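You operate a simulated robot arm through the tools that you are given. There is no shell and no other tool. Be economical: measure what you need, move in short steps, check, and stop when the job is done.

You are at the controls of a simulated two-armed robot. One attempt, no reset.

JOB
Grip the 50 former in the vice and rack its worm.
Fine: both are in the fixture; the former goes in bar down; leave the fixture's clamp open.

It is judged by the outcome, as a careful person would: the job done as asked, and still so three seconds after it is handed in. It fails if anything else is knocked over, pushed out of place, dropped, spilled or broken.

ROBOT AND FRAMES
Two 6-joint arms with two-finger parallel grippers on one trunk, on a base that drives. Base frame: it is fixed to the floor where the robot stands at the start and does not move with it; the origin is under the middle of the robot, x ahead of it, y to its left, z up. Readings come in cm, rad, newtons and seconds.
The left shoulder is at the start at [6, 18.7, 112.2], the right one opposite. With the tool pointing down near the work surface each hand reaches from about 28 to 62 cm from the robot's upright axis, wherever it stands, measured 20 degrees to its own side. Places, roughly: clamp knob [80, 10, 90]; fixture slider [90, 0, 90]; socket of the setting fixture [90, 10, 90]; vice knob [50, 10, 90]; worm rack [90, 30, 90]. Payload 1.57 kg a hand.
The tool frame of a hand sits at the grasp point between the pads (the TCP): z along the fingers, y along the line on which they close. The tips reach 3 cm beyond it. The gripper opens to 11 cm. The fingers are 2.4 cm wide and 1.2 cm thick; the gripper's body (4.8 by 11.2 cm) begins 7.8 cm behind the TCP.
Orientation is that of the tool frame in the base frame, as a unit quaternion [x, y, z, w]. With the fingers straight down and closing along the base's y, the tool's x points along the base's -x, its y along +y and its z along -z.

CONTROLS
- The arms move only by the tool step_arm. It takes "left_motion", "right_motion" or both (then of equal length, played together; a hand with none holds still); each is a list of rows, each an object of numbers (a shift or turn left out is 0, a gripper value left out holds the last): "rx", "ry", "rz": the turn, a rotation vector about the tool's x, y, z in rad; "dx", "dy", "dz": the shift along the tool's x, y, z in m; "hand": the gripper command, from -1 (fully open) to 1 (shut), values between in proportion. In form: [{"rx": .., "ry": .., "rz": .., "dx": .., "dy": .., "dz": .., "hand": ..}, ...]. A call has 1 to 12 rows; each row shifts and turns the commanded pose from where the row before left it, along the tool's axes as they then stand. Each row takes 0.2 s and may step no farther than 5 cm and 0.15 rad from the row before; otherwise, or with a gripper value out of range, the whole call is refused. Where a pose cannot be reached the arm comes as near as it can. A force on the tool above 40 N (or 10 N above the force at the start of the call, whichever is more), or a blocked arm, ends the call early, and 0.2 s more pass. Each finger travels about 15.3 cm/s and halts on what it meets, pressing with about 36 N; the grip force reading is that of the motor and also rises with nothing between the fingers. The clock runs only during rows and for 0.2 s after the last one: add rows that do not move to give the fingers time. The reply holds the time, the measured pose of the TCP, the force on the tool along the base axes, the opening and the grip force, in the units named above and with some noise, with the torque about the TCP (base axes, N m) and any sound that the robot's microphone picked up.
- Cameras (640 x 400 px; columns grow to the right, rows downward): "scene" is now at [1.7, 0.42, 168.92]; the picture's right is [0.05, -1.00, 0.00], its down [-0.72, -0.03, -0.69] and it looks along [0.69, 0.03, -0.72] (base axes); focal length 267 px, centre (320, 200). "left" rides on the left gripper at [7, -1.6, -14.1] in its tool frame; the picture's right is [0.23, 0.97, 0.00], its down [-0.85, 0.20, -0.48] and it looks along [-0.47, 0.11, 0.88] (tool axes); focal length 222 px, centre (320, 200). "right" rides on the right gripper at [7, 1.6, -14.1] in its tool frame; the picture's right is [-0.23, 0.97, 0.00], its down [-0.86, -0.20, -0.48] and it looks along [-0.47, -0.11, 0.88] (tool axes); focal length 222 px, centre (320, 200). There is no depth. A picture from a camera that has moved, and an enlarged one, comes with that camera's place and axes in the base frame and with its lens. The place of the scene camera against the robot may be out by one fixed shift of up to 2.5 cm in any direction.
- snapshot(camera): a new picture of that camera. No time passes.
- move_column(by): slides the trunk up (or, below 0, down) by that many cm; the arms and the scene camera ride with it, the base frame stays. It gives what a move gives, with no picture.
- steer(legs): drives the robot by 1 to 6 legs, each [ahead, left, turn to the left] in cm, cm and rad, along the robot's own axes; the way and the turn of a leg run together, so that a leg with both is an arc; at most 150 cm and 3.142 rad a leg. The arms and the cameras ride along, it lands a little off, and it stops where it bumps. It gives what a move gives.
- turn_head(pan, tilt): turns the head with the scene camera to pan (to the left, within 1.501 rad either way) and tilt (down, from -0.506 to 1.204), counted from straight ahead of the robot. It gives what a move gives.
- zoom(camera, box): a new picture of the part [left, top, right, bottom] of that camera's present view, enlarged. No time passes.
- hand_in(): hands the job in; it is judged then, once.

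Work in short steps. Places have to be worked out from the pictures, the camera data and where the tool is seen: move nearer, look again, correct. Check each grasp and each placing, and mend what went wrong. You have 120 turns and 88 pictures in all, those below and enlarged ones among them. Open the grippers and draw the arms clear of the work before you hand the job in, unless the task says otherwise; then end with one line.

The tools are called after "Request:" by a JSON object that holds its "fn" and its "kwargs". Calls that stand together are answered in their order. step_arm: Moves the arms, as the interface text tells. Its arguments: {"type":"object","properties":{"left_motion":{"type":"array"},"right_motion":{"type":"array"}},"required":[]} The other tools are called the same way: move_column (by) slides the trunk up or down; steer (legs) drives the base; turn_head (pan, tilt) turns the head that bears the scene camera; snapshot (camera) takes a picture; zoom (camera, box) takes an enlarged picture of a part of a camera's view; hand_in () hands the job in.

At the start:

```text
time_s: 0.0
left_tcp_pos: [38.29, 27.16, 116.8]
left_orientation: [0.0, 1.0, 0.0, 0.0]
left_contact_force: [0.1, -0.7, -0.4]
left_moment: [0.0, 0.0, 0.01]
left_grip_width: 10.99
left_gripper_force: 0.1
right_tcp_pos: [46.3, -7.1, 127.85]
right_orientation: [0.0, 1.0, 0.0, 0.0]
right_contact_force: [0.6, -0.7, 0.7]
right_moment: [0.05, 0.02, 0.03]
right_grip_width: 11.01
right_gripper_force: 0.0
trunk travel left (down, up): [-75.0, 24.0]
robot x, y, heading: [-0.24, 0.04, 0.0]
head pan, tilt: [0.047, 0.808]
```

scene: 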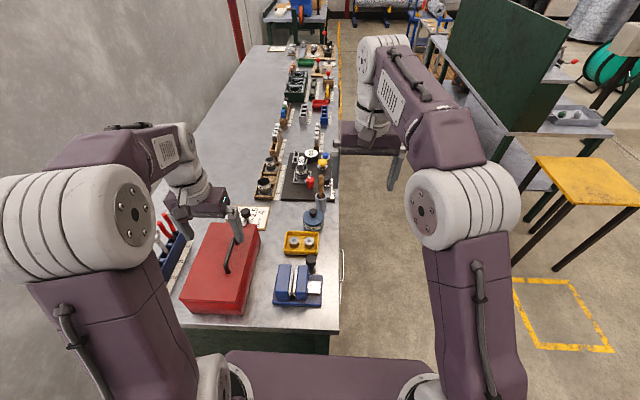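
right: 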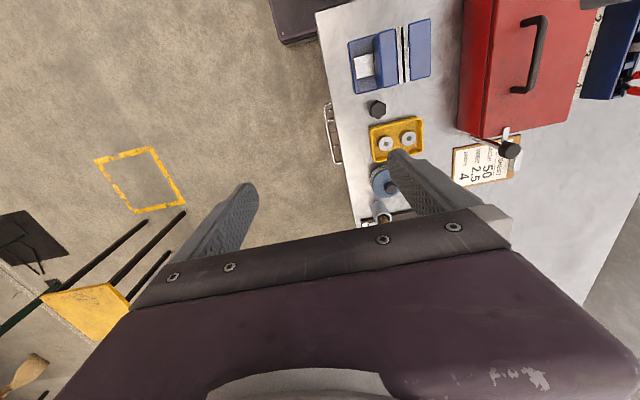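
left: 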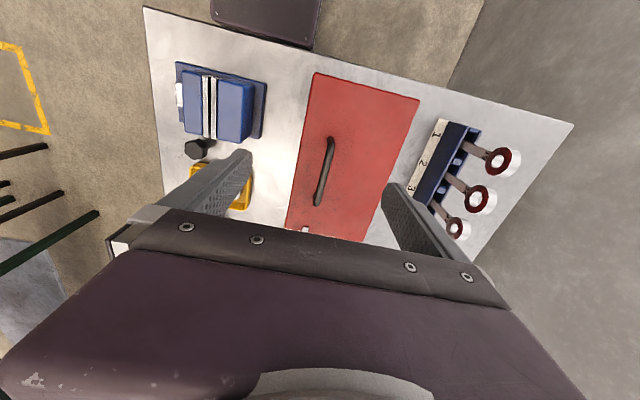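

The bench lies ahead, with the vice near and the fixture farther along. I'll zoom on these areas to identify the parts.

Request:
{"fn": "zoom", "kwargs": {"camera": "scene", "box": [230, 120, 350, 220]}}

Request:
{"fn": "zoom", "kwargs": {"camera": "scene", "box": [170, 180, 350, 310]}}

Request:
{"fn": "zoom", "kwargs": {"camera": "right", "box": [320, 0, 540, 220]}}

```text
4.00 times, centred on (290, 170) of scene
camera zoom: at [1.7, 0.42, 168.92], right [0.05, -1.0, 0.0], down [-0.72, -0.03, -0.69], along [0.69, 0.03, -0.72], focal length 1067 px, centre (440, 320)
```

zoom: 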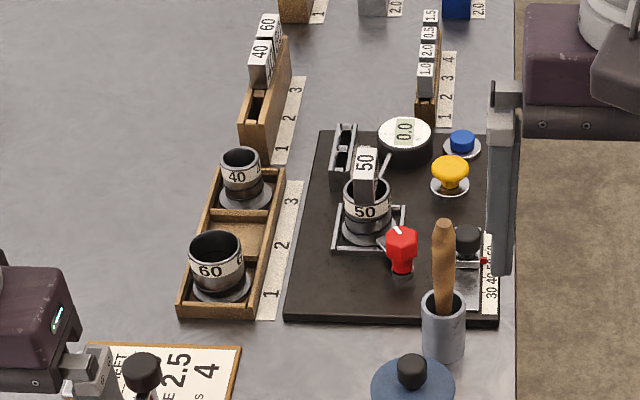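

```text
3.08 times, centred on (260, 245) of scene
camera zoom: at [1.7, 0.42, 168.92], right [0.05, -1.0, 0.0], down [-0.72, -0.03, -0.69], along [0.69, 0.03, -0.72], focal length 820 px, centre (505, 62)
```

zoom: 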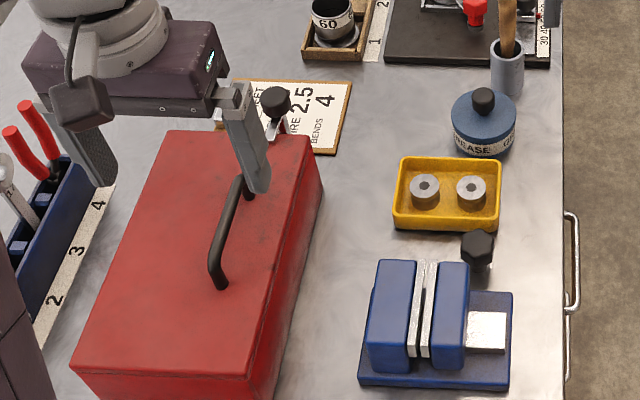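

```text
1.82 times, centred on (430, 110) of right
camera zoom: at [39.3, -5.59, 142.07], right [0.23, 0.97, 0.0], down [0.86, -0.2, 0.48], along [0.47, -0.11, -0.88], focal length 404 px, centre (120, 364)
```

zoom: 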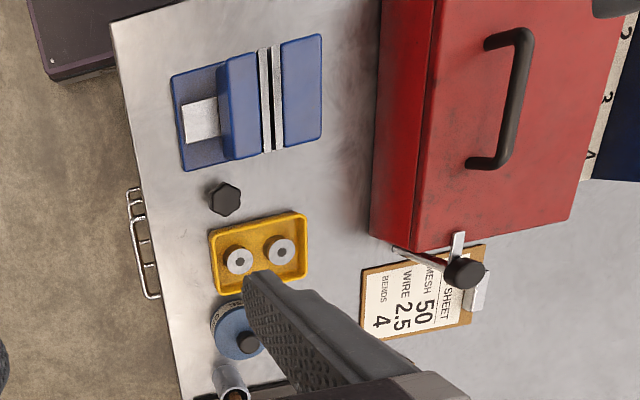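

I'll raise the trunk, then drive to the right side of the bench and turn to face it, between the vice and the fixture.

Request:
{"fn": "move_column", "kwargs": {"by": 12}}

Request:
{"fn": "steer", "kwargs": {"legs": [[0, -52, 0], [78, 0, 0], [0, 0, 1.571]]}}

Request:
{"fn": "turn_head", "kwargs": {"pan": 0, "tilt": 0.85}}

Request:
{"fn": "snapshot", "kwargs": {"camera": "scene"}}

```text
time_s: 1.5
left_tcp_pos: [38.32, 27.01, 128.77]
left_orientation: [0.0, 1.0, 0.0, -0.001]
left_contact_force: [-0.1, -0.3, -1.2]
left_moment: [-0.03, 0.02, -0.02]
left_grip_width: 10.98
left_gripper_force: 0.1
right_tcp_pos: [46.25, -7.04, 139.78]
right_orientation: [0.0, 1.0, 0.0, 0.0]
right_contact_force: [-0.1, -0.3, 0.3]
right_moment: [0.01, 0.0, -0.04]
right_grip_width: 11.02
right_gripper_force: 0.1
trunk travel left (down, up): [-87.0, 12.0]
robot x, y, heading: [0.31, -0.41, 0.003]
head pan, tilt: [0.047, 0.808]
```

```text
time_s: 12.2
left_tcp_pos: [49.53, -13.49, 128.79]
left_orientation: [0.721, -0.693, 0.0, 0.0]
left_contact_force: [0.3, -0.8, -0.2]
left_moment: [0.0, 0.02, 0.03]
left_grip_width: 10.99
left_gripper_force: 0.0
right_tcp_pos: [83.34, -4.14, 139.72]
right_orientation: [0.721, -0.693, 0.0, 0.0]
right_contact_force: [0.4, 0.4, 0.5]
right_moment: [0.04, -0.02, 0.01]
right_grip_width: 11.0
right_gripper_force: 0.1
trunk travel left (down, up): [-87.0, 12.0]
robot x, y, heading: [78.17, -50.59, 1.61]
head pan, tilt: [0.047, 0.808]
```

```text
time_s: 12.8
left_tcp_pos: [49.49, -13.46, 128.85]
left_orientation: [0.721, -0.693, 0.0, 0.0]
left_contact_force: [0.4, -0.7, -0.7]
left_moment: [-0.01, -0.01, 0.0]
left_grip_width: 10.98
left_gripper_force: 0.0
right_tcp_pos: [83.26, -4.1, 139.81]
right_orientation: [0.72, -0.694, 0.001, 0.0]
right_contact_force: [0.4, -0.2, 0.5]
right_moment: [0.01, 0.03, 0.03]
right_grip_width: 10.97
right_gripper_force: 0.1
trunk travel left (down, up): [-87.0, 12.0]
robot x, y, heading: [78.24, -50.57, 1.609]
head pan, tilt: [0.0, 0.85]
```

```text
81 pictures are left
camera scene: at [77.65, -48.79, 180.59], right [1.0, 0.04, 0.0], down [0.03, -0.75, -0.66], along [-0.03, 0.66, -0.75], focal length 267 px, centre (320, 200)
```

scene: 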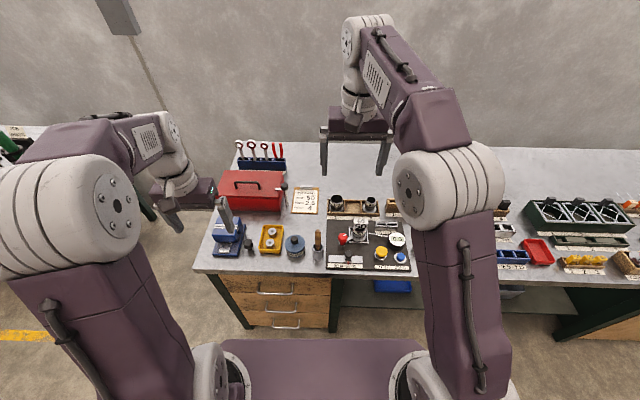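

Facing the bench now. Zoom on fixture and vice from this side.

Request:
{"fn": "zoom", "kwargs": {"camera": "scene", "box": [310, 185, 430, 275]}}

Request:
{"fn": "zoom", "kwargs": {"camera": "scene", "box": [200, 180, 330, 270]}}

```text
4.44 times, centred on (370, 230) of scene
camera zoom: at [77.65, -48.79, 180.59], right [1.0, 0.04, 0.0], down [0.03, -0.75, -0.66], along [-0.03, 0.66, -0.75], focal length 1185 px, centre (98, 67)
```

zoom: 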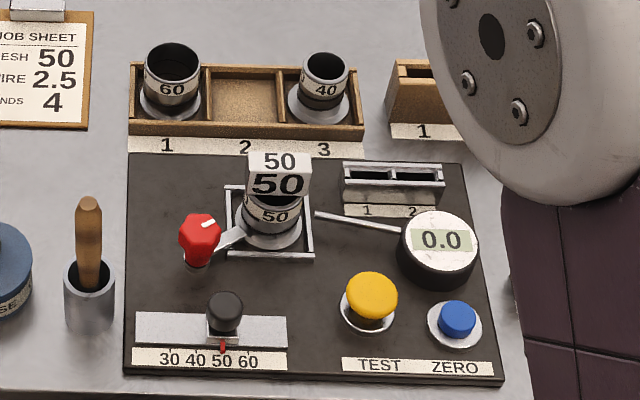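

```text
4.44 times, centred on (265, 225) of scene
camera zoom: at [77.65, -48.79, 180.59], right [1.0, 0.04, 0.0], down [0.03, -0.75, -0.66], along [-0.03, 0.66, -0.75], focal length 1185 px, centre (564, 89)
```

zoom: 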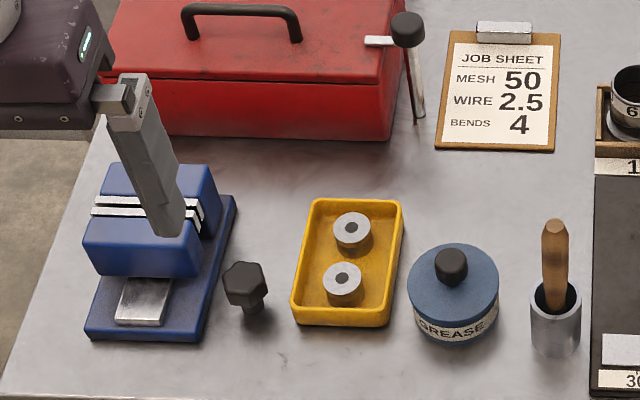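

The 50 worm sits in the socket with the 50 former in it, and rack slot 2 is empty. I'll drive closer, straighten, and look with the right-hand camera.

Request:
{"fn": "steer", "kwargs": {"legs": [[0, 0, -0.038], [17, 6, 0]]}}

Request:
{"fn": "snapshot", "kwargs": {"camera": "right"}}

Request:
{"fn": "snapshot", "kwargs": {"camera": "scene"}}

```text
time_s: 14.7
left_tcp_pos: [45.11, 4.31, 128.95]
left_orientation: [-0.706, 0.708, 0.003, 0.001]
left_contact_force: [0.3, -0.4, 1.0]
left_moment: [0.04, 0.04, -0.01]
left_grip_width: 10.97
left_gripper_force: 0.0
right_tcp_pos: [79.31, 12.07, 139.94]
right_orientation: [-0.706, 0.708, 0.002, 0.0]
right_contact_force: [0.9, -0.9, 0.0]
right_moment: [0.06, 0.04, 0.0]
right_grip_width: 11.01
right_gripper_force: 0.1
trunk travel left (down, up): [-87.0, 12.0]
robot x, y, heading: [72.03, -33.88, 1.566]
head pan, tilt: [0.0, 0.85]
```

```text
78 pictures are left
camera right: at [77.61, 5.06, 154.21], right [-0.97, 0.23, 0.0], down [0.2, 0.85, 0.48], along [0.11, 0.47, -0.88], focal length 222 px, centre (320, 200)
```

right: 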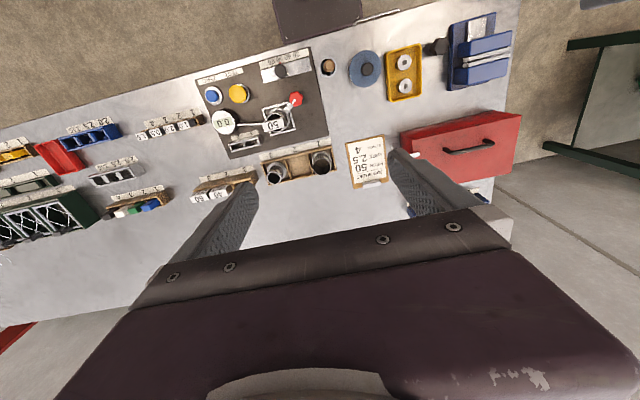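

```text
77 pictures are left
camera scene: at [71.74, -32.33, 180.6], right [1.0, 0.0, 0.0], down [0.0, -0.75, -0.66], along [0.0, 0.66, -0.75], focal length 267 px, centre (320, 200)
```

scene: 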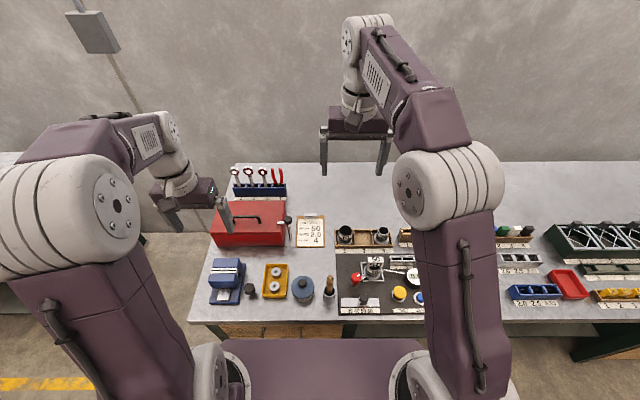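

Zooming both views on the fixture to triangulate the parts.

Request:
{"fn": "zoom", "kwargs": {"camera": "scene", "box": [325, 220, 425, 320]}}

Request:
{"fn": "zoom", "kwargs": {"camera": "right", "box": [190, 40, 350, 190]}}

Request:
{"fn": "zoom", "kwargs": {"camera": "right", "box": [340, 0, 520, 110]}}

Request:
{"fn": "zoom", "kwargs": {"camera": "scene", "box": [190, 230, 340, 320]}}

```text
4.00 times, centred on (375, 270) of scene
camera zoom: at [71.74, -32.33, 180.6], right [1.0, 0.0, 0.0], down [0.0, -0.75, -0.66], along [0.0, 0.66, -0.75], focal length 1067 px, centre (100, -80)
```

zoom: 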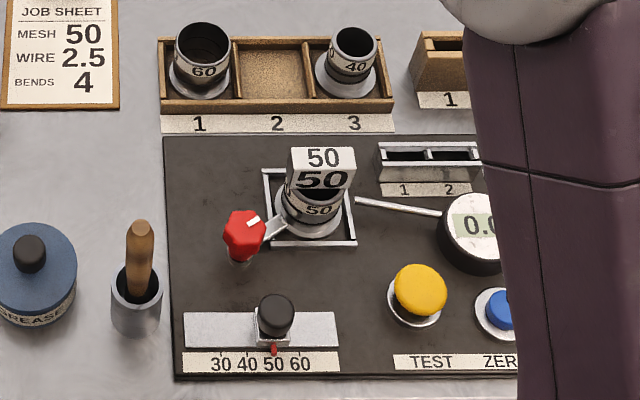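

```text
2.67 times, centred on (270, 115) of right
camera zoom: at [77.61, 5.06, 154.21], right [-0.97, 0.23, 0.0], down [0.2, 0.85, 0.48], along [0.11, 0.47, -0.88], focal length 592 px, centre (453, 427)
```

zoom: 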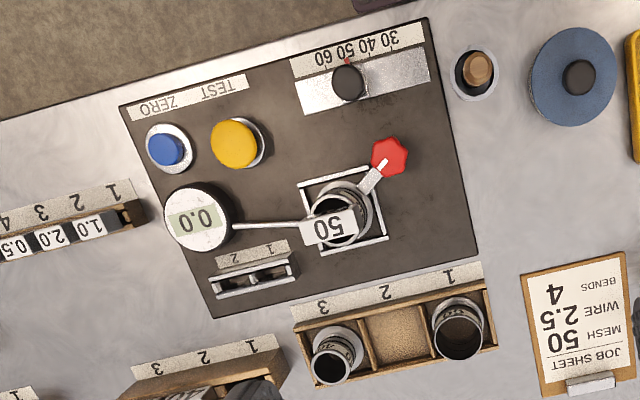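

```text
3.56 times, centred on (430, 55) of right
camera zoom: at [77.61, 5.06, 154.21], right [-0.97, 0.23, 0.0], down [0.2, 0.85, 0.48], along [0.11, 0.47, -0.88], focal length 790 px, centre (-71, 716)
```

zoom: 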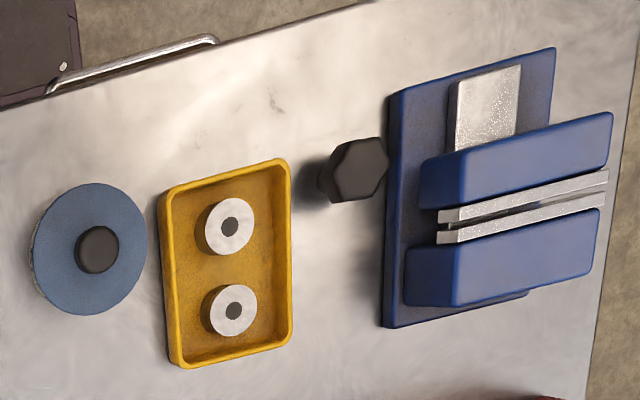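

```text
4.27 times, centred on (265, 275) of scene
camera zoom: at [71.74, -32.33, 180.6], right [1.0, 0.0, 0.0], down [0.0, -0.75, -0.66], along [0.0, 0.66, -0.75], focal length 1138 px, centre (555, -120)
```

zoom: 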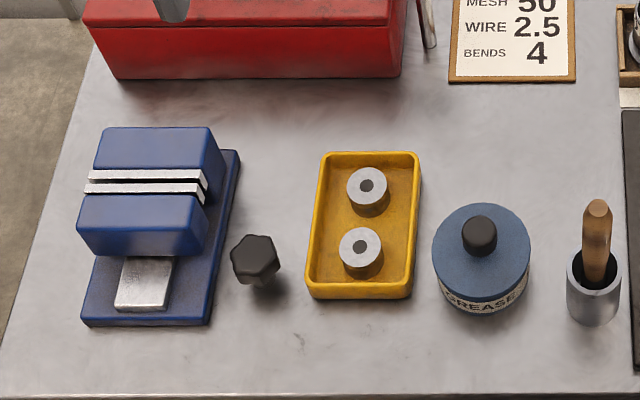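

Former/worm at about (90.4, 12), red clamp knob about (84.5, 8.3), slot 2 near (88.6, 30). I'll lower the trunk back and bring the right hand over the clamp knob, fingers turned perpendicular to the knob–worm line.

Request:
{"fn": "move_column", "kwargs": {"by": -12}}

Request:
{"fn": "step_arm", "kwargs": {"right_motion": [{"dx": 0.018, "dy": -0.024, "dz": 0.03, "rz": 0.142}, {"rz": 0.142, "dz": 0.03}, {"rz": 0.142, "dz": 0.03}, {"rz": 0.142}, {"rz": 0.142}, {"rz": 0.142}, {"rz": 0.142}, {"dz": 0.03, "hand": -0.2}, {}]}}

Request:
{"fn": "snapshot", "kwargs": {"camera": "right"}}

```text
time_s: 16.2
left_tcp_pos: [44.83, 4.77, 116.83]
left_orientation: [-0.706, 0.708, 0.0, 0.0]
left_contact_force: [-0.2, 0.1, -0.3]
left_moment: [-0.02, -0.01, 0.01]
left_grip_width: 10.98
left_gripper_force: 0.0
right_tcp_pos: [79.1, 12.56, 127.75]
right_orientation: [-0.706, 0.708, 0.0, -0.001]
right_contact_force: [0.4, 0.0, 0.0]
right_moment: [0.0, -0.01, -0.01]
right_grip_width: 11.0
right_gripper_force: 0.1
trunk travel left (down, up): [-75.0, 24.0]
robot x, y, heading: [71.74, -33.32, 1.566]
head pan, tilt: [0.0, 0.85]
```

```text
time_s: 18.2
left_tcp_pos: [44.96, 4.72, 116.85]
left_orientation: [-0.706, 0.708, 0.0, 0.0]
left_contact_force: [0.1, -0.6, 0.0]
left_moment: [-0.01, 0.01, -0.02]
left_grip_width: 11.0
left_gripper_force: 0.1
right_tcp_pos: [81.44, 10.89, 115.7]
right_orientation: [-0.283, 0.959, 0.0, -0.001]
right_contact_force: [0.6, -0.5, 0.2]
right_moment: [-0.01, -0.02, 0.0]
right_grip_width: 6.6
right_gripper_force: 0.1
trunk travel left (down, up): [-75.0, 24.0]
robot x, y, heading: [71.73, -33.91, 1.565]
head pan, tilt: [0.0, 0.85]
```

```text
72 pictures are left
camera right: at [74.72, 8.38, 130.0], right [-0.34, 0.94, 0.0], down [0.83, 0.29, 0.48], along [0.45, 0.16, -0.88], focal length 222 px, centre (320, 200)
```

right: 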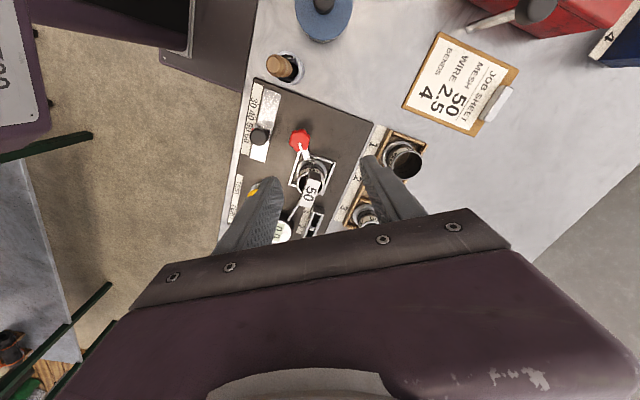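

Red knob triangulates to about (84.5, 8.4, top 91.4). Zoom for details.

Request:
{"fn": "zoom", "kwargs": {"camera": "right", "box": [230, 70, 410, 250]}}

```text
2.22 times, centred on (320, 160) of right
camera zoom: at [74.72, 8.38, 130.0], right [-0.34, 0.94, 0.0], down [0.83, 0.29, 0.48], along [0.45, 0.16, -0.88], focal length 494 px, centre (320, 289)
```

zoom: 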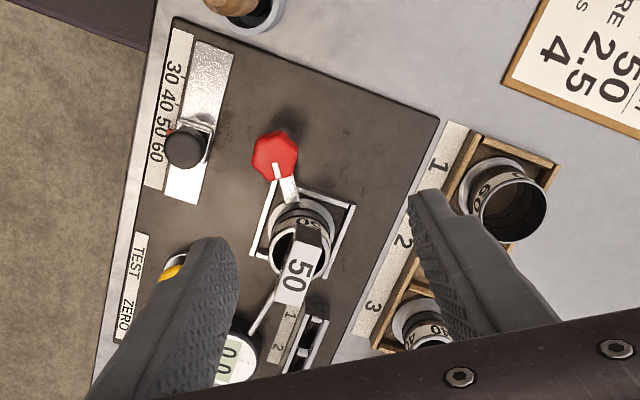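

Move above the knob (TCP to 84.5, 8.4, 97), then check alignment.

Request:
{"fn": "step_arm", "kwargs": {"right_motion": [{"dx": -0.006, "dy": -0.019, "dz": 0.04, "hand": 0.0}, {"dx": -0.006, "dy": -0.019, "dz": 0.04}, {"dz": 0.04}, {"dz": 0.04}, {"dz": 0.027}, {}]}}

Request:
{"fn": "snapshot", "kwargs": {"camera": "right"}}

```text
time_s: 19.6
left_tcp_pos: [44.88, 4.79, 116.88]
left_orientation: [-0.707, 0.708, 0.0, -0.001]
left_contact_force: [0.9, -0.4, -0.1]
left_moment: [0.0, 0.0, -0.01]
left_grip_width: 11.0
left_gripper_force: 0.0
right_tcp_pos: [84.45, 8.12, 96.93]
right_orientation: [-0.282, 0.959, 0.0, 0.0]
right_contact_force: [-1.0, -0.3, 0.3]
right_moment: [0.01, 0.01, 0.02]
right_grip_width: 5.48
right_gripper_force: 0.0
trunk travel left (down, up): [-75.0, 24.0]
robot x, y, heading: [71.79, -33.64, 1.564]
head pan, tilt: [0.0, 0.85]
```

```text
70 pictures are left
camera right: at [77.64, 5.65, 111.22], right [-0.34, 0.94, 0.0], down [0.83, 0.3, 0.48], along [0.45, 0.16, -0.88], focal length 222 px, centre (320, 200)
```

right: 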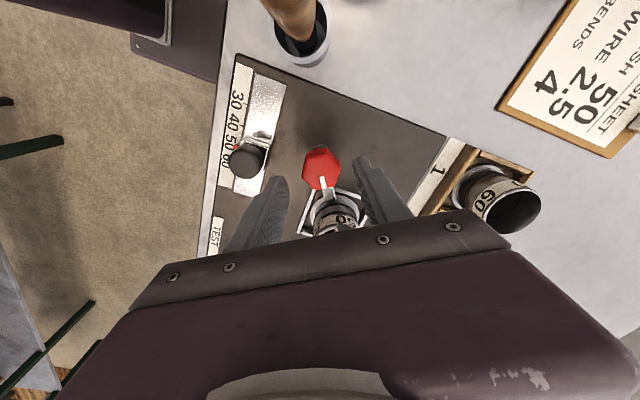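

Well centred over the knob. Descend 4.4 cm and close on it.

Request:
{"fn": "step_arm", "kwargs": {"right_motion": [{"dz": 0.02}, {"dz": 0.024}, {}, {"hand": 0.6}, {}, {}]}}

Request:
{"fn": "zoom", "kwargs": {"camera": "right", "box": [220, 90, 420, 250]}}

```text
time_s: 21.0
left_tcp_pos: [44.8, 4.88, 116.69]
left_orientation: [-0.706, 0.708, -0.001, -0.001]
left_contact_force: [0.2, 0.6, 0.0]
left_moment: [-0.02, -0.01, 0.04]
left_grip_width: 10.99
left_gripper_force: 0.0
right_tcp_pos: [84.6, 8.28, 92.48]
right_orientation: [-0.282, 0.959, 0.001, 0.0]
right_contact_force: [-3.0, 7.3, 2.4]
right_moment: [0.51, -0.07, 0.04]
right_grip_width: 3.34
right_gripper_force: 41.3
trunk travel left (down, up): [-75.0, 24.0]
robot x, y, heading: [72.17, -33.77, 1.57]
head pan, tilt: [0.0, 0.85]
```

```text
2.50 times, centred on (320, 170) of right
camera zoom: at [77.73, 5.72, 106.76], right [-0.34, 0.94, 0.0], down [0.83, 0.3, 0.48], along [0.45, 0.16, -0.88], focal length 555 px, centre (320, 275)
```

zoom: 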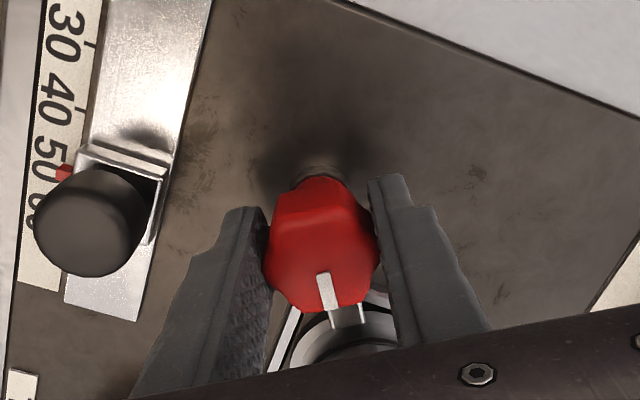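

Firm grip on the knob. Turn it counter-clockwise (seen from above) a little and watch the torque.

Request:
{"fn": "step_arm", "kwargs": {"right_motion": [{"rz": -0.14}, {"rz": -0.14}, {"rz": -0.14}, {}]}}

Request:
{"fn": "zoom", "kwargs": {"camera": "right", "box": [220, 90, 420, 250]}}

```text
time_s: 22.0
left_tcp_pos: [44.75, 4.72, 116.71]
left_orientation: [-0.706, 0.708, 0.0, 0.0]
left_contact_force: [0.3, -0.1, 0.3]
left_moment: [-0.02, 0.01, 0.01]
left_grip_width: 10.99
left_gripper_force: 0.1
right_tcp_pos: [84.53, 8.26, 92.49]
right_orientation: [-0.477, 0.879, -0.002, 0.0]
right_contact_force: [-4.5, -1.1, -14.4]
right_moment: [0.44, -0.13, 0.01]
right_grip_width: 3.35
right_gripper_force: 41.6
trunk travel left (down, up): [-75.0, 24.0]
robot x, y, heading: [71.35, -33.77, 1.564]
head pan, tilt: [0.0, 0.85]
```

```text
2.50 times, centred on (320, 170) of right
camera zoom: at [79.32, 3.23, 106.78], right [-0.69, 0.72, 0.0], down [0.63, 0.61, 0.48], along [0.35, 0.33, -0.88], focal length 555 px, centre (320, 275)
```

zoom: 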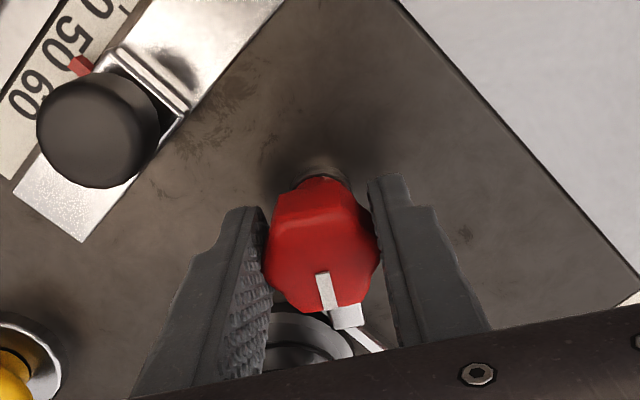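

The lever turns with the knob and is swinging off the worm. Continue in that direction.

Request:
{"fn": "step_arm", "kwargs": {"right_motion": [{"rz": -0.14}, {"rz": -0.14}, {"rz": -0.14}, {"rz": -0.14}, {}]}}

Request:
{"fn": "zoom", "kwargs": {"camera": "right", "box": [220, 90, 420, 250]}}

```text
time_s: 23.2
left_tcp_pos: [45.02, 4.96, 116.65]
left_orientation: [-0.706, 0.708, 0.001, 0.0]
left_contact_force: [-0.4, 0.4, 0.0]
left_moment: [0.0, 0.01, 0.04]
left_grip_width: 10.99
left_gripper_force: 0.1
right_tcp_pos: [84.62, 8.24, 92.54]
right_orientation: [-0.701, 0.713, -0.003, -0.003]
right_contact_force: [-1.9, -8.7, -35.2]
right_moment: [-0.28, 0.04, 0.0]
right_grip_width: 3.36
right_gripper_force: 41.9
trunk travel left (down, up): [-75.0, 24.0]
robot x, y, heading: [71.91, -33.75, 1.567]
head pan, tilt: [0.0, 0.85]
```

```text
2.50 times, centred on (320, 170) of right
camera zoom: at [82.8, 1.28, 106.86], right [-0.97, 0.24, 0.0], down [0.21, 0.85, 0.47], along [0.12, 0.46, -0.88], focal length 555 px, centre (320, 275)
```

zoom: 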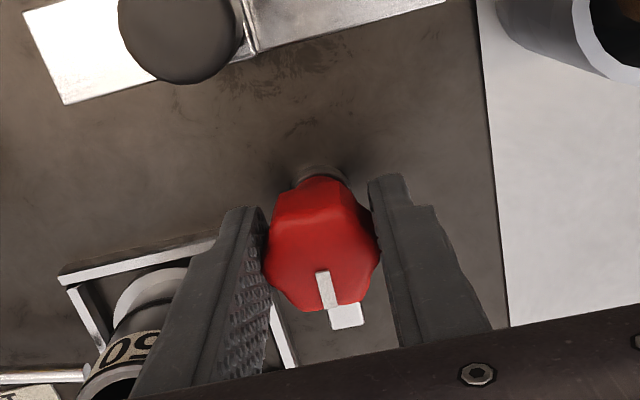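

About 57° turned but the vertical load has built up. Open the fingers to relieve it and look.

Request:
{"fn": "step_arm", "kwargs": {"right_motion": [{"hand": 0.0}, {}, {}]}}

Request:
{"fn": "snapshot", "kwargs": {"camera": "right"}}

Request:
{"fn": "zoom", "kwargs": {"camera": "scene", "box": [325, 200, 425, 320]}}

```text
time_s: 24.0
left_tcp_pos: [44.86, 4.73, 116.97]
left_orientation: [-0.706, 0.708, 0.0, 0.0]
left_contact_force: [0.1, -0.7, 0.6]
left_moment: [0.01, 0.02, 0.02]
left_grip_width: 11.01
left_gripper_force: 0.1
right_tcp_pos: [84.37, 8.23, 92.78]
right_orientation: [-0.701, 0.713, 0.0, 0.0]
right_contact_force: [0.1, 0.2, 0.3]
right_moment: [0.01, 0.02, 0.03]
right_grip_width: 5.51
right_gripper_force: 0.0
trunk travel left (down, up): [-75.0, 24.0]
robot x, y, heading: [72.07, -33.45, 1.571]
head pan, tilt: [0.0, 0.85]
```

```text
66 pictures are left
camera right: at [82.71, 1.17, 107.02], right [-0.97, 0.24, 0.0], down [0.21, 0.85, 0.48], along [0.12, 0.47, -0.88], focal length 222 px, centre (320, 200)
```

right: 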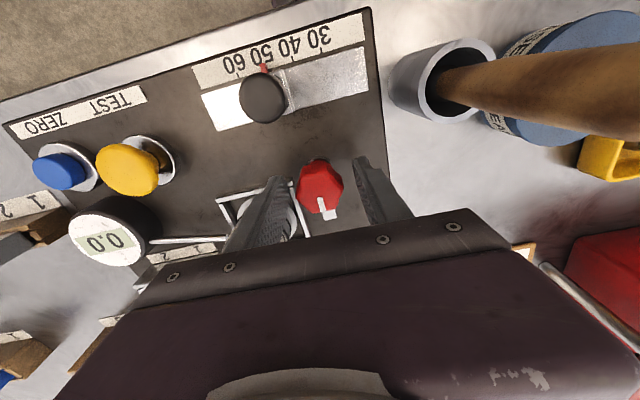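

```text
3.33 times, centred on (375, 260) of scene
camera zoom: at [71.51, -31.85, 168.6], right [1.0, 0.0, 0.0], down [0.0, -0.75, -0.66], along [0.0, 0.66, -0.75], focal length 889 px, centre (137, 0)
```

zoom: 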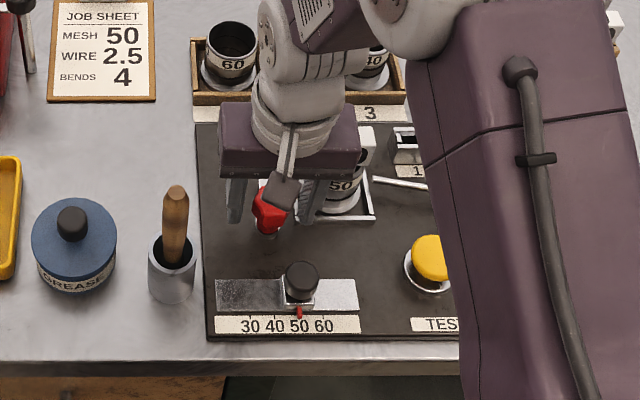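

Regrip and turn another ~40°.

Request:
{"fn": "step_arm", "kwargs": {"right_motion": [{"hand": 0.6}, {}, {}, {"rz": -0.14}, {"rz": -0.14}, {"rz": -0.14}, {"rz": -0.14}, {"rz": -0.14}, {}]}}

```text
time_s: 26.0
left_tcp_pos: [44.88, 4.7, 116.83]
left_orientation: [-0.706, 0.709, 0.0, 0.0]
left_contact_force: [1.2, 0.7, -0.7]
left_moment: [0.02, 0.02, -0.04]
left_grip_width: 10.98
left_gripper_force: 0.1
right_tcp_pos: [84.56, 8.37, 92.8]
right_orientation: [0.903, -0.429, -0.001, 0.0]
right_contact_force: [4.1, 0.3, 2.2]
right_moment: [0.27, 0.09, -0.28]
right_grip_width: 3.33
right_gripper_force: 41.2
trunk travel left (down, up): [-75.0, 24.0]
robot x, y, heading: [71.7, -33.62, 1.568]
head pan, tilt: [0.0, 0.85]
```

Force low, slight torque (-0.28) suggests the stop. Open, rise, and look at the fixture.

Request:
{"fn": "step_arm", "kwargs": {"right_motion": [{"hand": 0.0}, {}, {"dz": -0.05}, {"dz": -0.05}, {"dz": -0.04, "rz": 0.14}, {"rz": 0.14}, {"rz": 0.14}, {"rz": 0.14}, {"rz": 0.14}, {"dx": 0.04, "dy": 0.02}, {"dx": 0.02}, {}]}}

Request:
{"fn": "snapshot", "kwargs": {"camera": "right"}}

```text
time_s: 28.6
left_tcp_pos: [44.85, 4.86, 116.85]
left_orientation: [-0.706, 0.708, -0.001, -0.002]
left_contact_force: [0.3, 0.4, -0.9]
left_moment: [-0.05, -0.02, 0.0]
left_grip_width: 11.0
left_gripper_force: 0.1
right_tcp_pos: [82.51, 2.35, 106.72]
right_orientation: [-0.7, 0.714, 0.0, 0.0]
right_contact_force: [-0.6, -0.1, -0.2]
right_moment: [-0.02, -0.01, -0.02]
right_grip_width: 5.5
right_gripper_force: 0.1
trunk travel left (down, up): [-75.0, 24.0]
robot x, y, heading: [71.9, -33.59, 1.566]
head pan, tilt: [0.0, 0.85]
```

```text
64 pictures are left
camera right: at [80.71, -4.75, 121.09], right [-0.97, 0.25, 0.0], down [0.22, 0.85, 0.48], along [0.12, 0.46, -0.88], focal length 222 px, centre (320, 200)
```

right: 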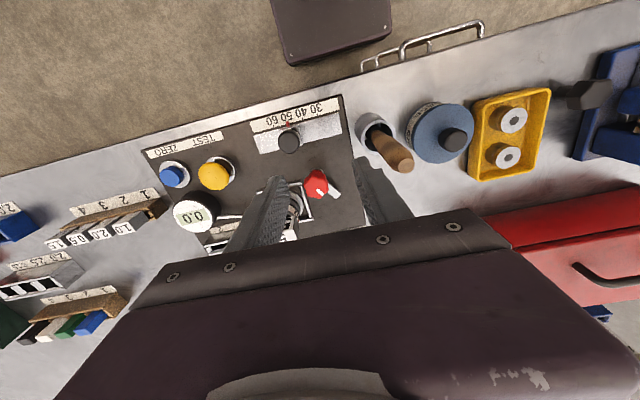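

Clamp lever now points away from the worm: open. Next the vice: look with the left hand camera.

Request:
{"fn": "snapshot", "kwargs": {"camera": "left"}}

Request:
{"fn": "zoom", "kwargs": {"camera": "right", "box": [220, 90, 380, 250]}}

```text
63 pictures are left
camera left: at [46.48, -2.25, 130.96], right [-0.97, -0.22, 0.0], down [-0.2, 0.86, 0.48], along [-0.11, 0.47, -0.88], focal length 222 px, centre (320, 200)
```

left: 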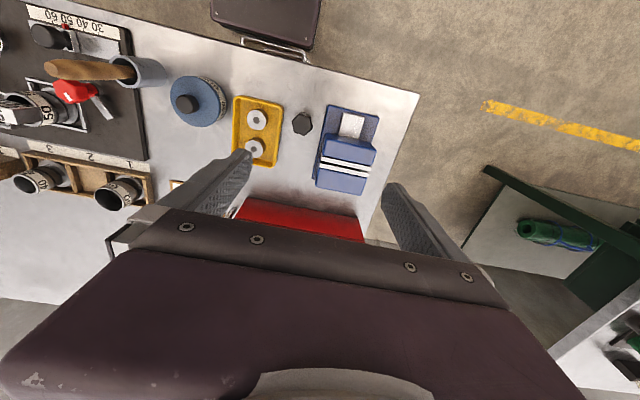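

```text
2.50 times, centred on (300, 170) of right
camera zoom: at [80.71, -4.75, 121.09], right [-0.97, 0.25, 0.0], down [0.22, 0.85, 0.48], along [0.12, 0.46, -0.88], focal length 555 px, centre (370, 275)
```

zoom: 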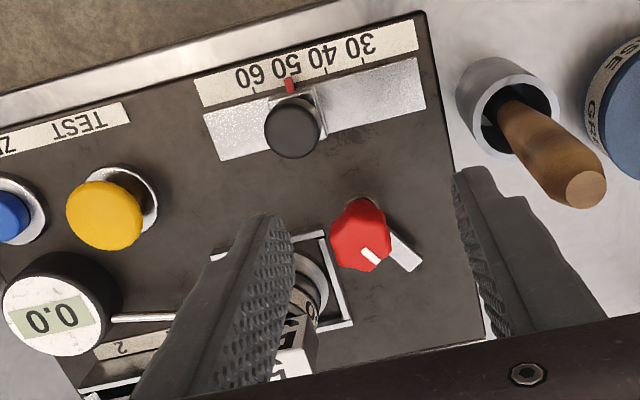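

Vice knob at about (47.9, 5.4, top 89.4). Bring the left hand over it, pre-rotated, and check.

Request:
{"fn": "step_arm", "kwargs": {"left_motion": [{"dx": -0.006, "dy": -0.03, "hand": 0.1}, {"rz": 0.14, "dz": 0.03}, {"rz": 0.14, "dz": 0.03}, {"rz": 0.14, "dz": 0.03}, {"rz": 0.14, "dz": 0.03}, {"rz": 0.14, "dz": 0.03}, {"rz": 0.14, "dz": 0.03}, {"rz": 0.14, "dz": 0.03}, {"rz": 0.14}, {"rz": 0.14}, {"rz": 0.14}, {}]}}

Request:
{"fn": "snapshot", "kwargs": {"camera": "left"}}

```text
time_s: 31.2
left_tcp_pos: [47.76, 5.26, 95.65]
left_orientation: [-0.083, 0.997, 0.0, -0.001]
left_contact_force: [-0.4, -0.3, -0.2]
left_moment: [0.0, -0.01, -0.04]
left_grip_width: 4.93
left_gripper_force: 0.1
right_tcp_pos: [82.54, 2.21, 106.79]
right_orientation: [-0.701, 0.713, 0.0, 0.0]
right_contact_force: [0.2, 0.2, -0.5]
right_moment: [0.03, 0.0, 0.01]
right_grip_width: 5.49
right_gripper_force: 0.1
trunk travel left (down, up): [-75.0, 24.0]
robot x, y, heading: [71.76, -33.59, 1.57]
head pan, tilt: [0.0, 0.85]
```

```text
61 pictures are left
camera left: at [41.12, 2.36, 109.97], right [-0.39, 0.92, 0.0], down [0.81, 0.34, 0.48], along [0.44, 0.18, -0.88], focal length 222 px, centre (320, 200)
```

left: 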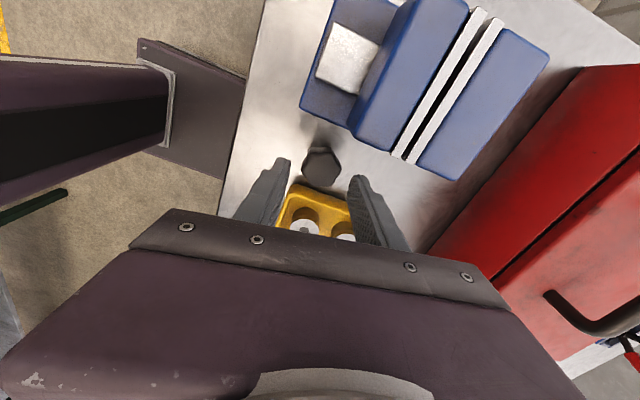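

Centred. Descend, grip, and turn counter-clockwise, watching the jaws.

Request:
{"fn": "step_arm", "kwargs": {"left_motion": [{"dz": 0.025}, {"dz": 0.027}, {}, {"hand": 0.7}, {}, {}, {"rz": -0.14}, {"rz": -0.14}, {"rz": -0.14}, {"rz": -0.14}, {}]}}

Request:
{"fn": "snapshot", "kwargs": {"camera": "left"}}

```text
time_s: 33.6
left_tcp_pos: [47.64, 5.08, 90.6]
left_orientation: [-0.357, 0.934, 0.0, 0.001]
left_contact_force: [-19.0, 0.8, 23.3]
left_moment: [-0.1, 0.47, 0.08]
left_grip_width: 3.53
left_gripper_force: 42.7
right_tcp_pos: [82.28, 1.96, 106.81]
right_orientation: [-0.701, 0.714, 0.0, 0.001]
right_contact_force: [0.4, 0.1, 1.0]
right_moment: [0.02, -0.01, 0.01]
right_grip_width: 5.5
right_gripper_force: 0.1
trunk travel left (down, up): [-75.0, 24.0]
robot x, y, heading: [71.71, -33.71, 1.567]
head pan, tilt: [0.0, 0.85]
```

```text
60 pictures are left
camera left: at [43.43, -0.9, 104.83], right [-0.82, 0.57, 0.0], down [0.5, 0.72, 0.48], along [0.28, 0.39, -0.88], focal length 222 px, centre (320, 200)
```

left: 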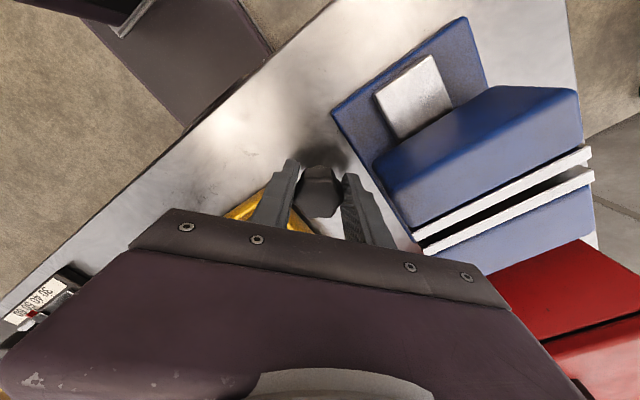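

Force rose some; relieve by releasing and regripping, then zoom on the jaw gap for reference.

Request:
{"fn": "step_arm", "kwargs": {"left_motion": [{"hand": 0.15}, {}, {}, {"hand": 0.7}, {}, {}]}}

Request:
{"fn": "zoom", "kwargs": {"camera": "left", "box": [240, 10, 620, 260]}}

```text
time_s: 35.0
left_tcp_pos: [47.75, 5.24, 90.7]
left_orientation: [-0.355, 0.935, 0.0, 0.0]
left_contact_force: [-1.7, -1.2, -2.6]
left_moment: [-0.05, 0.06, 0.0]
left_grip_width: 3.55
left_gripper_force: 41.8
right_tcp_pos: [82.43, 2.31, 106.81]
right_orientation: [-0.701, 0.713, 0.0, 0.0]
right_contact_force: [-0.4, 0.1, 0.4]
right_moment: [-0.01, 0.04, 0.0]
right_grip_width: 5.49
right_gripper_force: 0.0
trunk travel left (down, up): [-75.0, 24.0]
robot x, y, heading: [71.87, -33.7, 1.568]
head pan, tilt: [0.0, 0.85]
```

```text
1.60 times, centred on (430, 135) of left
camera zoom: at [43.59, -0.72, 104.77], right [-0.82, 0.58, 0.0], down [0.51, 0.72, 0.48], along [0.28, 0.39, -0.88], focal length 355 px, centre (144, 304)
```

zoom: 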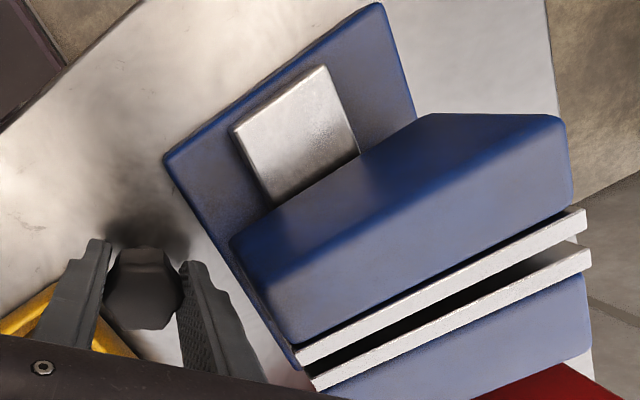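

Turn further counter-clockwise.

Request:
{"fn": "step_arm", "kwargs": {"left_motion": [{"rz": -0.14}, {"rz": -0.14}, {"rz": -0.14}, {"rz": -0.14}, {"rz": -0.14}, {"rz": -0.14}, {}]}}

Request:
{"fn": "snapshot", "kwargs": {"camera": "left"}}

```text
time_s: 36.6
left_tcp_pos: [48.03, 5.19, 90.76]
left_orientation: [-0.707, 0.708, -0.001, -0.002]
left_contact_force: [11.9, -11.0, -12.8]
left_moment: [-1.28, -0.34, -0.02]
left_grip_width: 3.55
left_gripper_force: 42.1
right_tcp_pos: [82.46, 2.26, 106.94]
right_orientation: [-0.7, 0.714, 0.0, -0.001]
right_contact_force: [0.5, -1.0, 0.4]
right_moment: [0.02, 0.02, 0.03]
right_grip_width: 5.51
right_gripper_force: 0.1
trunk travel left (down, up): [-75.0, 24.0]
robot x, y, heading: [71.73, -33.53, 1.564]
head pan, tilt: [0.0, 0.85]
```

```text
58 pictures are left
camera left: at [49.57, -1.9, 104.8], right [-0.97, -0.23, 0.0], down [-0.2, 0.86, 0.48], along [-0.11, 0.46, -0.88], focal length 222 px, centre (320, 200)
```

left: 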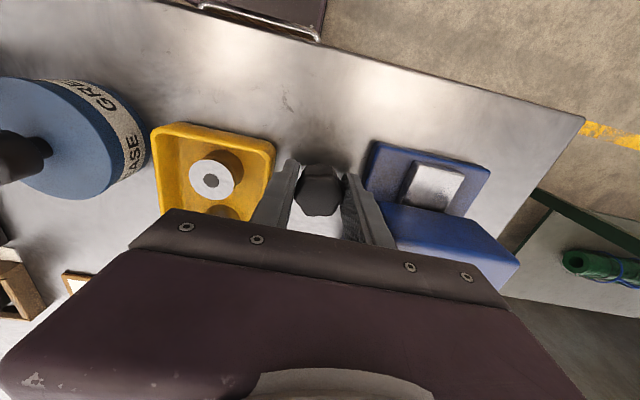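

Check jaw gap through the scene camera.

Request:
{"fn": "zoom", "kwargs": {"camera": "scene", "box": [180, 190, 340, 310]}}

```text
3.33 times, centred on (260, 250) of scene
camera zoom: at [71.74, -31.88, 168.59], right [1.0, 0.0, 0.0], down [0.0, -0.75, -0.66], along [0.0, 0.66, -0.75], focal length 889 px, centre (520, 33)
```

zoom: 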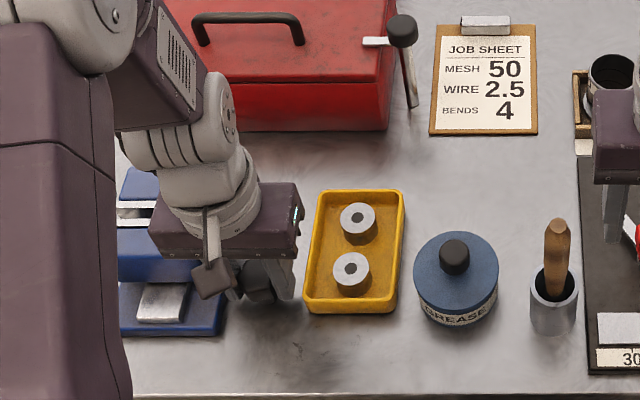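

The gap has grown (CCW opens). Regrip to relieve load and continue turning.

Request:
{"fn": "step_arm", "kwargs": {"left_motion": [{"hand": 0.2}, {}, {"hand": 0.7}, {}, {}, {"rz": -0.14}, {"rz": -0.14}, {"rz": -0.14}, {"rz": -0.14}, {"rz": -0.14}, {"rz": -0.14}, {}]}}

Request:
{"fn": "snapshot", "kwargs": {"camera": "left"}}

```text
time_s: 39.2
left_tcp_pos: [48.02, 5.43, 90.68]
left_orientation: [0.934, -0.358, -0.001, 0.001]
left_contact_force: [4.7, 4.8, 6.1]
left_moment: [0.81, 0.63, 0.02]
left_grip_width: 3.51
left_gripper_force: 42.6
right_tcp_pos: [82.54, 2.26, 106.87]
right_orientation: [-0.701, 0.713, 0.001, -0.001]
right_contact_force: [-0.1, 0.1, -0.8]
right_moment: [0.0, -0.01, -0.03]
right_grip_width: 5.48
right_gripper_force: 0.2
trunk travel left (down, up): [-75.0, 24.0]
robot x, y, heading: [71.79, -33.9, 1.57]
head pan, tilt: [0.0, 0.85]
```

```text
56 pictures are left
camera left: at [54.23, 1.88, 104.8], right [-0.48, -0.88, 0.0], down [-0.77, 0.42, 0.48], along [-0.42, 0.23, -0.88], focal length 222 px, centre (320, 200)
```

left: 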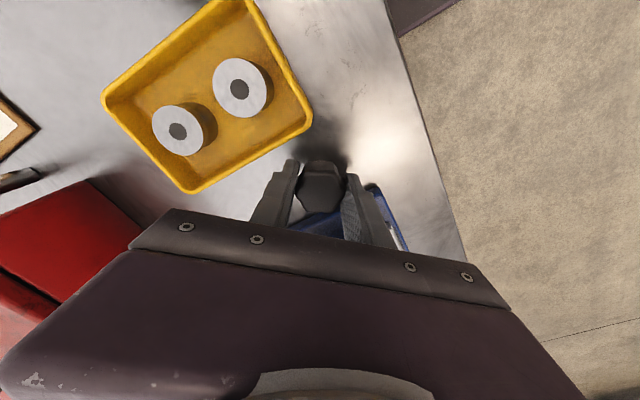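

Release, rise and rotate back to view the jaws.

Request:
{"fn": "step_arm", "kwargs": {"left_motion": [{"hand": 0.1}, {}, {"dz": -0.04}, {"dz": -0.04, "rz": 0.14}, {"dz": -0.04, "rz": 0.14}, {"dz": -0.03, "rz": 0.14}, {"rz": 0.14}, {"rz": 0.14}, {"rz": 0.14}, {}]}}

Request:
{"fn": "zoom", "kwargs": {"camera": "left", "box": [270, 60, 430, 220]}}

```text
time_s: 41.4
left_tcp_pos: [47.91, 5.33, 105.53]
left_orientation: [-0.705, 0.709, 0.0, 0.0]
left_contact_force: [0.1, 0.0, -1.0]
left_moment: [0.01, -0.02, -0.03]
left_grip_width: 4.95
left_gripper_force: 0.0
right_tcp_pos: [82.52, 2.26, 106.84]
right_orientation: [-0.701, 0.713, 0.0, 0.0]
right_contact_force: [0.0, 0.7, 0.2]
right_moment: [0.01, -0.03, -0.03]
right_grip_width: 5.53
right_gripper_force: 0.1
trunk travel left (down, up): [-75.0, 24.0]
robot x, y, heading: [71.95, -33.45, 1.57]
head pan, tilt: [0.0, 0.85]
```

```text
2.50 times, centred on (350, 140) of left
camera zoom: at [49.43, -1.75, 119.75], right [-0.97, -0.22, 0.0], down [-0.19, 0.86, 0.48], along [-0.11, 0.47, -0.88], focal length 555 px, centre (245, 350)
```

zoom: 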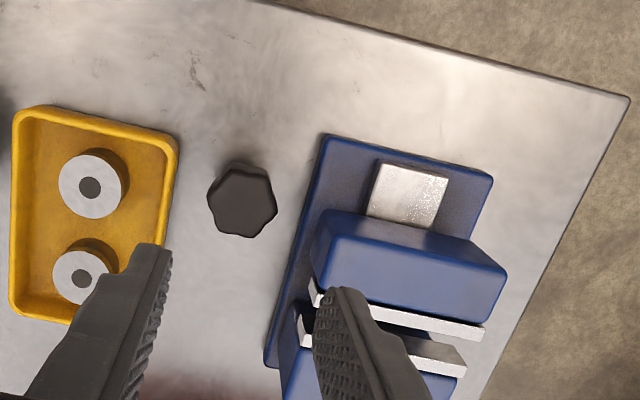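

Gap has opened. Move the left hand over the jaws, fingers wide, for a clear view of the gap; and the right hand over the former.

Request:
{"fn": "step_arm", "kwargs": {"left_motion": [{"dy": 0.045, "dx": -0.01, "hand": -1}, {"dy": 0.045, "dx": -0.01}, {"dz": -0.04}, {}], "right_motion": [{"dz": -0.03, "hand": -0.6}, {"dy": -0.04, "dx": -0.03, "dz": -0.01}, {"dy": -0.04, "dx": -0.03}, {"dx": -0.02}]}}

Request:
{"fn": "zoom", "kwargs": {"camera": "left", "box": [230, 80, 410, 230]}}

Request:
{"fn": "snapshot", "kwargs": {"camera": "right"}}

```text
refused: row 2 steps farther than a row can; nothing moved
```

```text
2.67 times, centred on (320, 155) of left
camera zoom: at [49.43, -1.75, 119.75], right [-0.97, -0.22, 0.0], down [-0.19, 0.86, 0.48], along [-0.11, 0.47, -0.88], focal length 592 px, centre (320, 320)
```

zoom: 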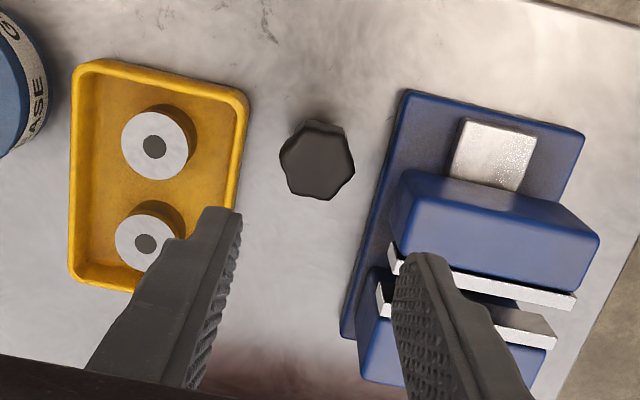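

```text
53 pictures are left
camera right: at [80.69, -4.81, 121.11], right [-0.97, 0.24, 0.0], down [0.21, 0.85, 0.48], along [0.12, 0.46, -0.88], focal length 222 px, centre (320, 200)
```

right: 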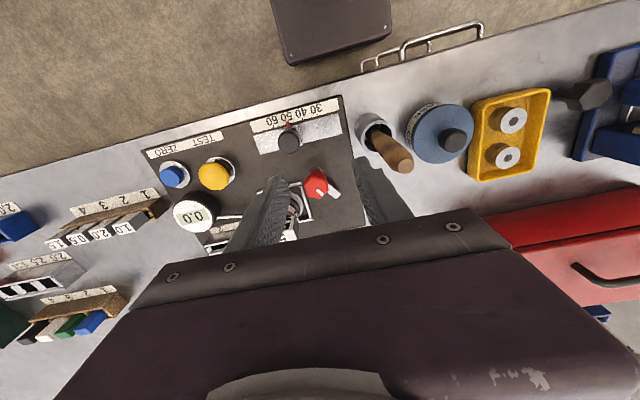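

Redo with smaller steps; the right hand also rotates so fingers close along y across the tag.

Request:
{"fn": "step_arm", "kwargs": {"left_motion": [{"dy": 0.04, "dx": -0.01, "hand": -1}, {"dy": 0.04, "dx": -0.01}, {"dz": -0.04}, {"dy": 0.01}, {}, {}, {}, {}, {}, {}, {}, {}], "right_motion": [{"dz": -0.03, "hand": -0.4}, {"dy": -0.027, "dx": -0.032, "dz": -0.01}, {"dy": -0.027, "dx": -0.032}, {"dy": -0.026, "dx": -0.033}, {"rz": 0.141}, {"rz": 0.141}, {"rz": 0.141}, {"rz": 0.141}, {"rz": 0.141}, {"rz": 0.141}, {"rz": 0.141}, {"rz": 0.141}]}}

Request:
{"fn": "step_arm", "kwargs": {"right_motion": [{"rz": 0.141}, {"rz": 0.141}, {"rz": 0.141}, {}]}}

Request:
{"fn": "zoom", "kwargs": {"camera": "left", "box": [230, 80, 410, 230]}}

Request:
{"fn": "snapshot", "kwargs": {"camera": "right"}}

```text
time_s: 44.0
left_tcp_pos: [38.95, 7.47, 109.62]
left_orientation: [-0.706, 0.708, 0.0, 0.001]
left_contact_force: [-0.3, 0.9, -0.4]
left_moment: [-0.01, -0.02, 0.03]
left_grip_width: 10.98
left_gripper_force: 0.0
right_tcp_pos: [90.71, 11.83, 110.67]
right_orientation: [-0.209, 0.978, 0.0, 0.0]
right_contact_force: [0.2, 0.4, 0.1]
right_moment: [0.03, 0.02, 0.02]
right_grip_width: 7.69
right_gripper_force: 0.1
trunk travel left (down, up): [-75.0, 24.0]
robot x, y, heading: [72.02, -33.58, 1.566]
head pan, tilt: [0.0, 0.85]
```

```text
time_s: 45.0
left_tcp_pos: [38.96, 7.38, 109.65]
left_orientation: [-0.706, 0.709, 0.0, 0.0]
left_contact_force: [0.1, 0.2, -0.6]
left_moment: [-0.03, 0.0, -0.01]
left_grip_width: 10.98
left_gripper_force: 0.2
right_tcp_pos: [90.51, 11.79, 110.78]
right_orientation: [0.0, 1.0, 0.0, 0.001]
right_contact_force: [-0.8, -1.0, 0.8]
right_moment: [0.05, -0.01, -0.01]
right_grip_width: 7.69
right_gripper_force: 0.1
trunk travel left (down, up): [-75.0, 24.0]
robot x, y, heading: [72.01, -33.75, 1.566]
head pan, tilt: [0.0, 0.85]
```

```text
2.67 times, centred on (320, 155) of left
camera zoom: at [40.49, 0.23, 123.83], right [-0.97, -0.22, 0.0], down [-0.2, 0.86, 0.48], along [-0.11, 0.47, -0.88], focal length 592 px, centre (320, 320)
```

zoom: 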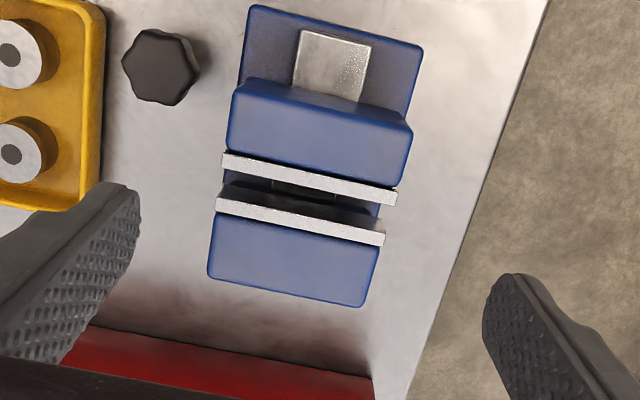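

```text
51 pictures are left
camera right: at [83.57, 13.29, 124.98], right [0.23, 0.97, 0.0], down [0.85, -0.2, 0.48], along [0.47, -0.11, -0.88], focal length 222 px, centre (320, 200)
```

right: 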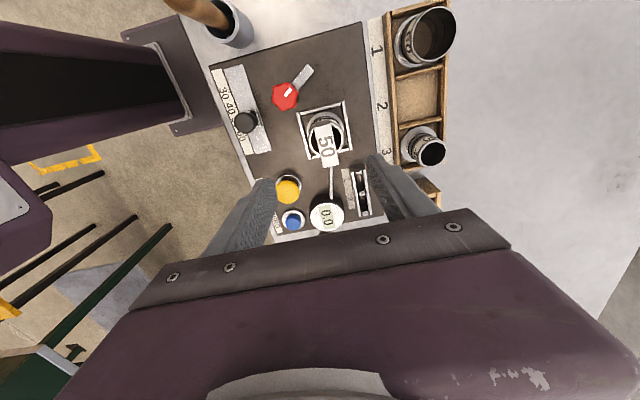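

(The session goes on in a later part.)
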